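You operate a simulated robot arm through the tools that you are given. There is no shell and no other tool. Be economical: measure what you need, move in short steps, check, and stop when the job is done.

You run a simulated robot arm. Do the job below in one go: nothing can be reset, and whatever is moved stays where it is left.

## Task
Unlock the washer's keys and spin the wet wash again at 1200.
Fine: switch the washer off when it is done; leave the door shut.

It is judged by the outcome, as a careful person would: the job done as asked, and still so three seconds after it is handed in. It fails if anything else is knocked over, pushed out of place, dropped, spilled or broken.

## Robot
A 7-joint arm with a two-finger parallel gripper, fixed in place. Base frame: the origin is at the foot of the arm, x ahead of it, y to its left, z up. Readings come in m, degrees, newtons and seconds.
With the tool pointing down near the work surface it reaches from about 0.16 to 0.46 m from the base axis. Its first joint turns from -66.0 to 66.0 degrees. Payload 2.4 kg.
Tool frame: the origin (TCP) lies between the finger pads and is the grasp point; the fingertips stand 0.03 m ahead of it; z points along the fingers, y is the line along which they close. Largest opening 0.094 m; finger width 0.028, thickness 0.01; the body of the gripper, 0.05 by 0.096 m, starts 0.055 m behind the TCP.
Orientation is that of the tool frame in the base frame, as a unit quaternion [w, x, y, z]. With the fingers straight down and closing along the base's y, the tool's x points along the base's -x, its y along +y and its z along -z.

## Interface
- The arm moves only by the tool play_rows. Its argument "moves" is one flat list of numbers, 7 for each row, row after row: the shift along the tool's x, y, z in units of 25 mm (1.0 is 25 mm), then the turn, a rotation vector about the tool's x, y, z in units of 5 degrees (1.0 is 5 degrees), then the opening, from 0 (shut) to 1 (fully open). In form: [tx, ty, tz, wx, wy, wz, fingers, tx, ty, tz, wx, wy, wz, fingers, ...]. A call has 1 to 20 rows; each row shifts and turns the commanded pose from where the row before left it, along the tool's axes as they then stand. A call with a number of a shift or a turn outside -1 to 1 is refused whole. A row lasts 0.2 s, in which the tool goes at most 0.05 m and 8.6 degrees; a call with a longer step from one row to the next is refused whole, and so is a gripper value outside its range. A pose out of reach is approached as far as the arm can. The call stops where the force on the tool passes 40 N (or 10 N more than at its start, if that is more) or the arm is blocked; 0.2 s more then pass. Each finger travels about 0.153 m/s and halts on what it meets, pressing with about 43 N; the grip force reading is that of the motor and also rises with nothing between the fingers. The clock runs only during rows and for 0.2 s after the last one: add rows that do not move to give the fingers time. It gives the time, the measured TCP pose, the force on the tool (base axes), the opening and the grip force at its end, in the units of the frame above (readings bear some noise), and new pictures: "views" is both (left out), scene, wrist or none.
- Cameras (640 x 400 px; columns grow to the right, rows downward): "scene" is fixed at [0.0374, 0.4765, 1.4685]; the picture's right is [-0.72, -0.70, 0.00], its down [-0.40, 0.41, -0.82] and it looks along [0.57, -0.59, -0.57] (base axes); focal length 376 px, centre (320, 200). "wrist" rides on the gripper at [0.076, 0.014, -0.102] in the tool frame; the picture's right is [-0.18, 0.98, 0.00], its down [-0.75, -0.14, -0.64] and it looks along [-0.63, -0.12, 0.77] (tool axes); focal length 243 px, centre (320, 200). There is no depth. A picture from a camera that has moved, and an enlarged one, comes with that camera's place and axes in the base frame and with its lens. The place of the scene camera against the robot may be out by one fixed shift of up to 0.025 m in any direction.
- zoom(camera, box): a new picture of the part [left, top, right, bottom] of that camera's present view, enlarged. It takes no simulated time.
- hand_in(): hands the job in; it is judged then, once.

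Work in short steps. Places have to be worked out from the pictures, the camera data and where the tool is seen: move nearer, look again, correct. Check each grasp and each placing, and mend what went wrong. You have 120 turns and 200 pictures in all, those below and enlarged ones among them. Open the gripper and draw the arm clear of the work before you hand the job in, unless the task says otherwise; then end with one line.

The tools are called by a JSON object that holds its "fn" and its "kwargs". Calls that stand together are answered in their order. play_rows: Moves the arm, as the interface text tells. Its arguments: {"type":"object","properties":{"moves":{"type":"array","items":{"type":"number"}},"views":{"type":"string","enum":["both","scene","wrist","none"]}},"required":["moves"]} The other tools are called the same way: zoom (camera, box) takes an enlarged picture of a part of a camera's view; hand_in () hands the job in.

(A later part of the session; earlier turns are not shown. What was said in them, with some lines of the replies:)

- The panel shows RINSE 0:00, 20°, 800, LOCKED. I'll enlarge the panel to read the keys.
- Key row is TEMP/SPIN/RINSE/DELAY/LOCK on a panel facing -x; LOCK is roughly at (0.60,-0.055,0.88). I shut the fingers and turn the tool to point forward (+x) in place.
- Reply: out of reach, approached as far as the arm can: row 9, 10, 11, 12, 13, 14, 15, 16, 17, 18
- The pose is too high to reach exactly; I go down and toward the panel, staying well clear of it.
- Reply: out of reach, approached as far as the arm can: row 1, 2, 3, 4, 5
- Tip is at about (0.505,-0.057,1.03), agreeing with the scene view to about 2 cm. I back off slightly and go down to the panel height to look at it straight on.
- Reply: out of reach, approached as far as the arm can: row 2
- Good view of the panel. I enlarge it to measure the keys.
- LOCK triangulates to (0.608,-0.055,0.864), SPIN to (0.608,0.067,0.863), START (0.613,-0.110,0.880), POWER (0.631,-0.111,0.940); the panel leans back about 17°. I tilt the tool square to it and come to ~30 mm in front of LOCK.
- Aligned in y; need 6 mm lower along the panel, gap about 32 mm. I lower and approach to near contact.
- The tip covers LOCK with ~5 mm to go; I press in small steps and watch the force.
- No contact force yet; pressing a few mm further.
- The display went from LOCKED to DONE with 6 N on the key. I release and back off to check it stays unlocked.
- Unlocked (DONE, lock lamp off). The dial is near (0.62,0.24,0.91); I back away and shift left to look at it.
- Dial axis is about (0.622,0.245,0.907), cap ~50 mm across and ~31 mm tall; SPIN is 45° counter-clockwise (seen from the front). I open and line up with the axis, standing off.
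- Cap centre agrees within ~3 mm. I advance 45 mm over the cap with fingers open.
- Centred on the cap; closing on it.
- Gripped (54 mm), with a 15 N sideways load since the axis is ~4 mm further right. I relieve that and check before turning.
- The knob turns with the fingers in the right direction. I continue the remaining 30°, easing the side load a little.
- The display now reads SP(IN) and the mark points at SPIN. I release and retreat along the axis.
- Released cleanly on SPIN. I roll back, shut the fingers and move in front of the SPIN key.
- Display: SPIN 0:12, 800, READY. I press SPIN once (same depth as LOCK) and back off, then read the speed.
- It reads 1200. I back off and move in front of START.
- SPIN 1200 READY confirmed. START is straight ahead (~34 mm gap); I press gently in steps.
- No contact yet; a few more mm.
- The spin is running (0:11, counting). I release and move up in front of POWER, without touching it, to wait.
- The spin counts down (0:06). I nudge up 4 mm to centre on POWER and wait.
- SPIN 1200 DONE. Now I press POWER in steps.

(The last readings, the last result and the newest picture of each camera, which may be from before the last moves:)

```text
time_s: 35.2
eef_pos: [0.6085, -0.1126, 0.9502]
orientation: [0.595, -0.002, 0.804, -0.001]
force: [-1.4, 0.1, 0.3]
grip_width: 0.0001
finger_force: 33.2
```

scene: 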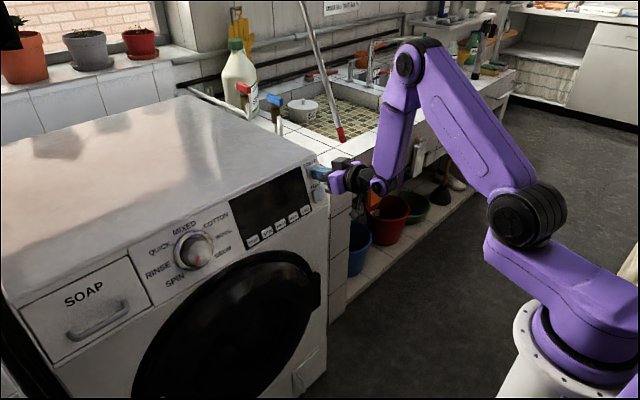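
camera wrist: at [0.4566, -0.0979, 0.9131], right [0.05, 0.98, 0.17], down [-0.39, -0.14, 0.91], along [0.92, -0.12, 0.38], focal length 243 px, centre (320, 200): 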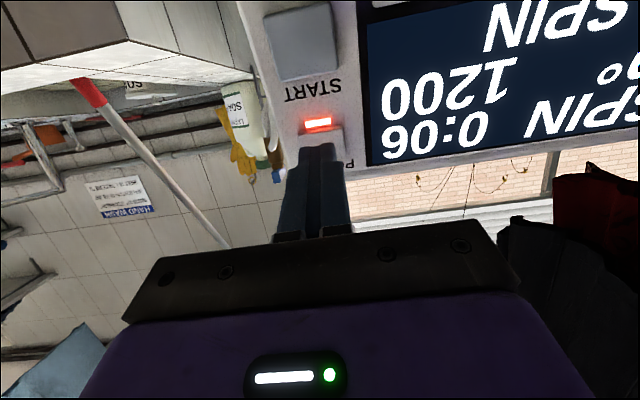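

The display is dark: the washer is off. I retreat along the tool axis and open the gripper.

{"fn": "play_rows", "kwargs": {"moves": [0, 0, -0.6, 0, 0, 0, 0, 0, 0, -1, 0, 0, 0, 0, 0, 0, -1, 0, 0, 0, 0, 0, 0, -1, 0, 0, 0, 0, 0, 0, -1, 0, 0, 0, 0.5, 0, 0, -1, 0, 0, 0, 1, 0, 0, 0, 0, 0, 0, 1, 0, 0, 0, 0, 0, 0, 1], "views": "scene"}}

{"fn": "zoom", "kwargs": {"camera": "scene", "box": [130, 140, 350, 300]}}

```text
time_s: 37.0
eef_pos: [0.486, -0.1115, 0.9899]
orientation: [0.595, 0.0, 0.803, -0.001]
force: [0.4, -0.4, 0.5]
grip_width: 0.0939
finger_force: 0.1
out of reach, approached as far as the arm can: row 6
```

scene: 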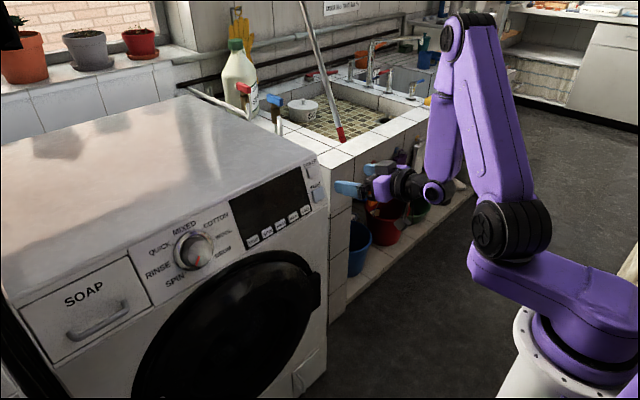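

```text
2.50 times, centred on (240, 220) of scene
camera zoom: at [0.0374, 0.4765, 1.4685], right [-0.72, -0.7, 0.0], down [-0.4, 0.41, -0.82], along [0.57, -0.59, -0.57], focal length 939 px, centre (520, 150)
```

zoom: 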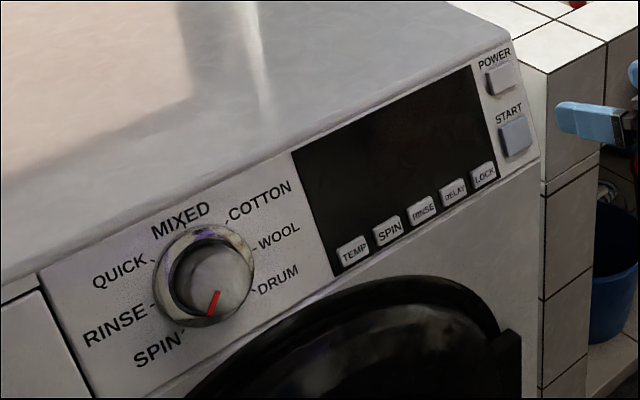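

The washer is off, the door is shut, the dial is on SPIN, and the arm is clear with the gripper open. I hand in.

{"fn": "hand_in", "kwargs": {}}

```text
The job is handed in.
```

I unlocked the washer's keys, ran the spin again at 1200 until the display showed DONE, then switched the washer off and left the door shut.
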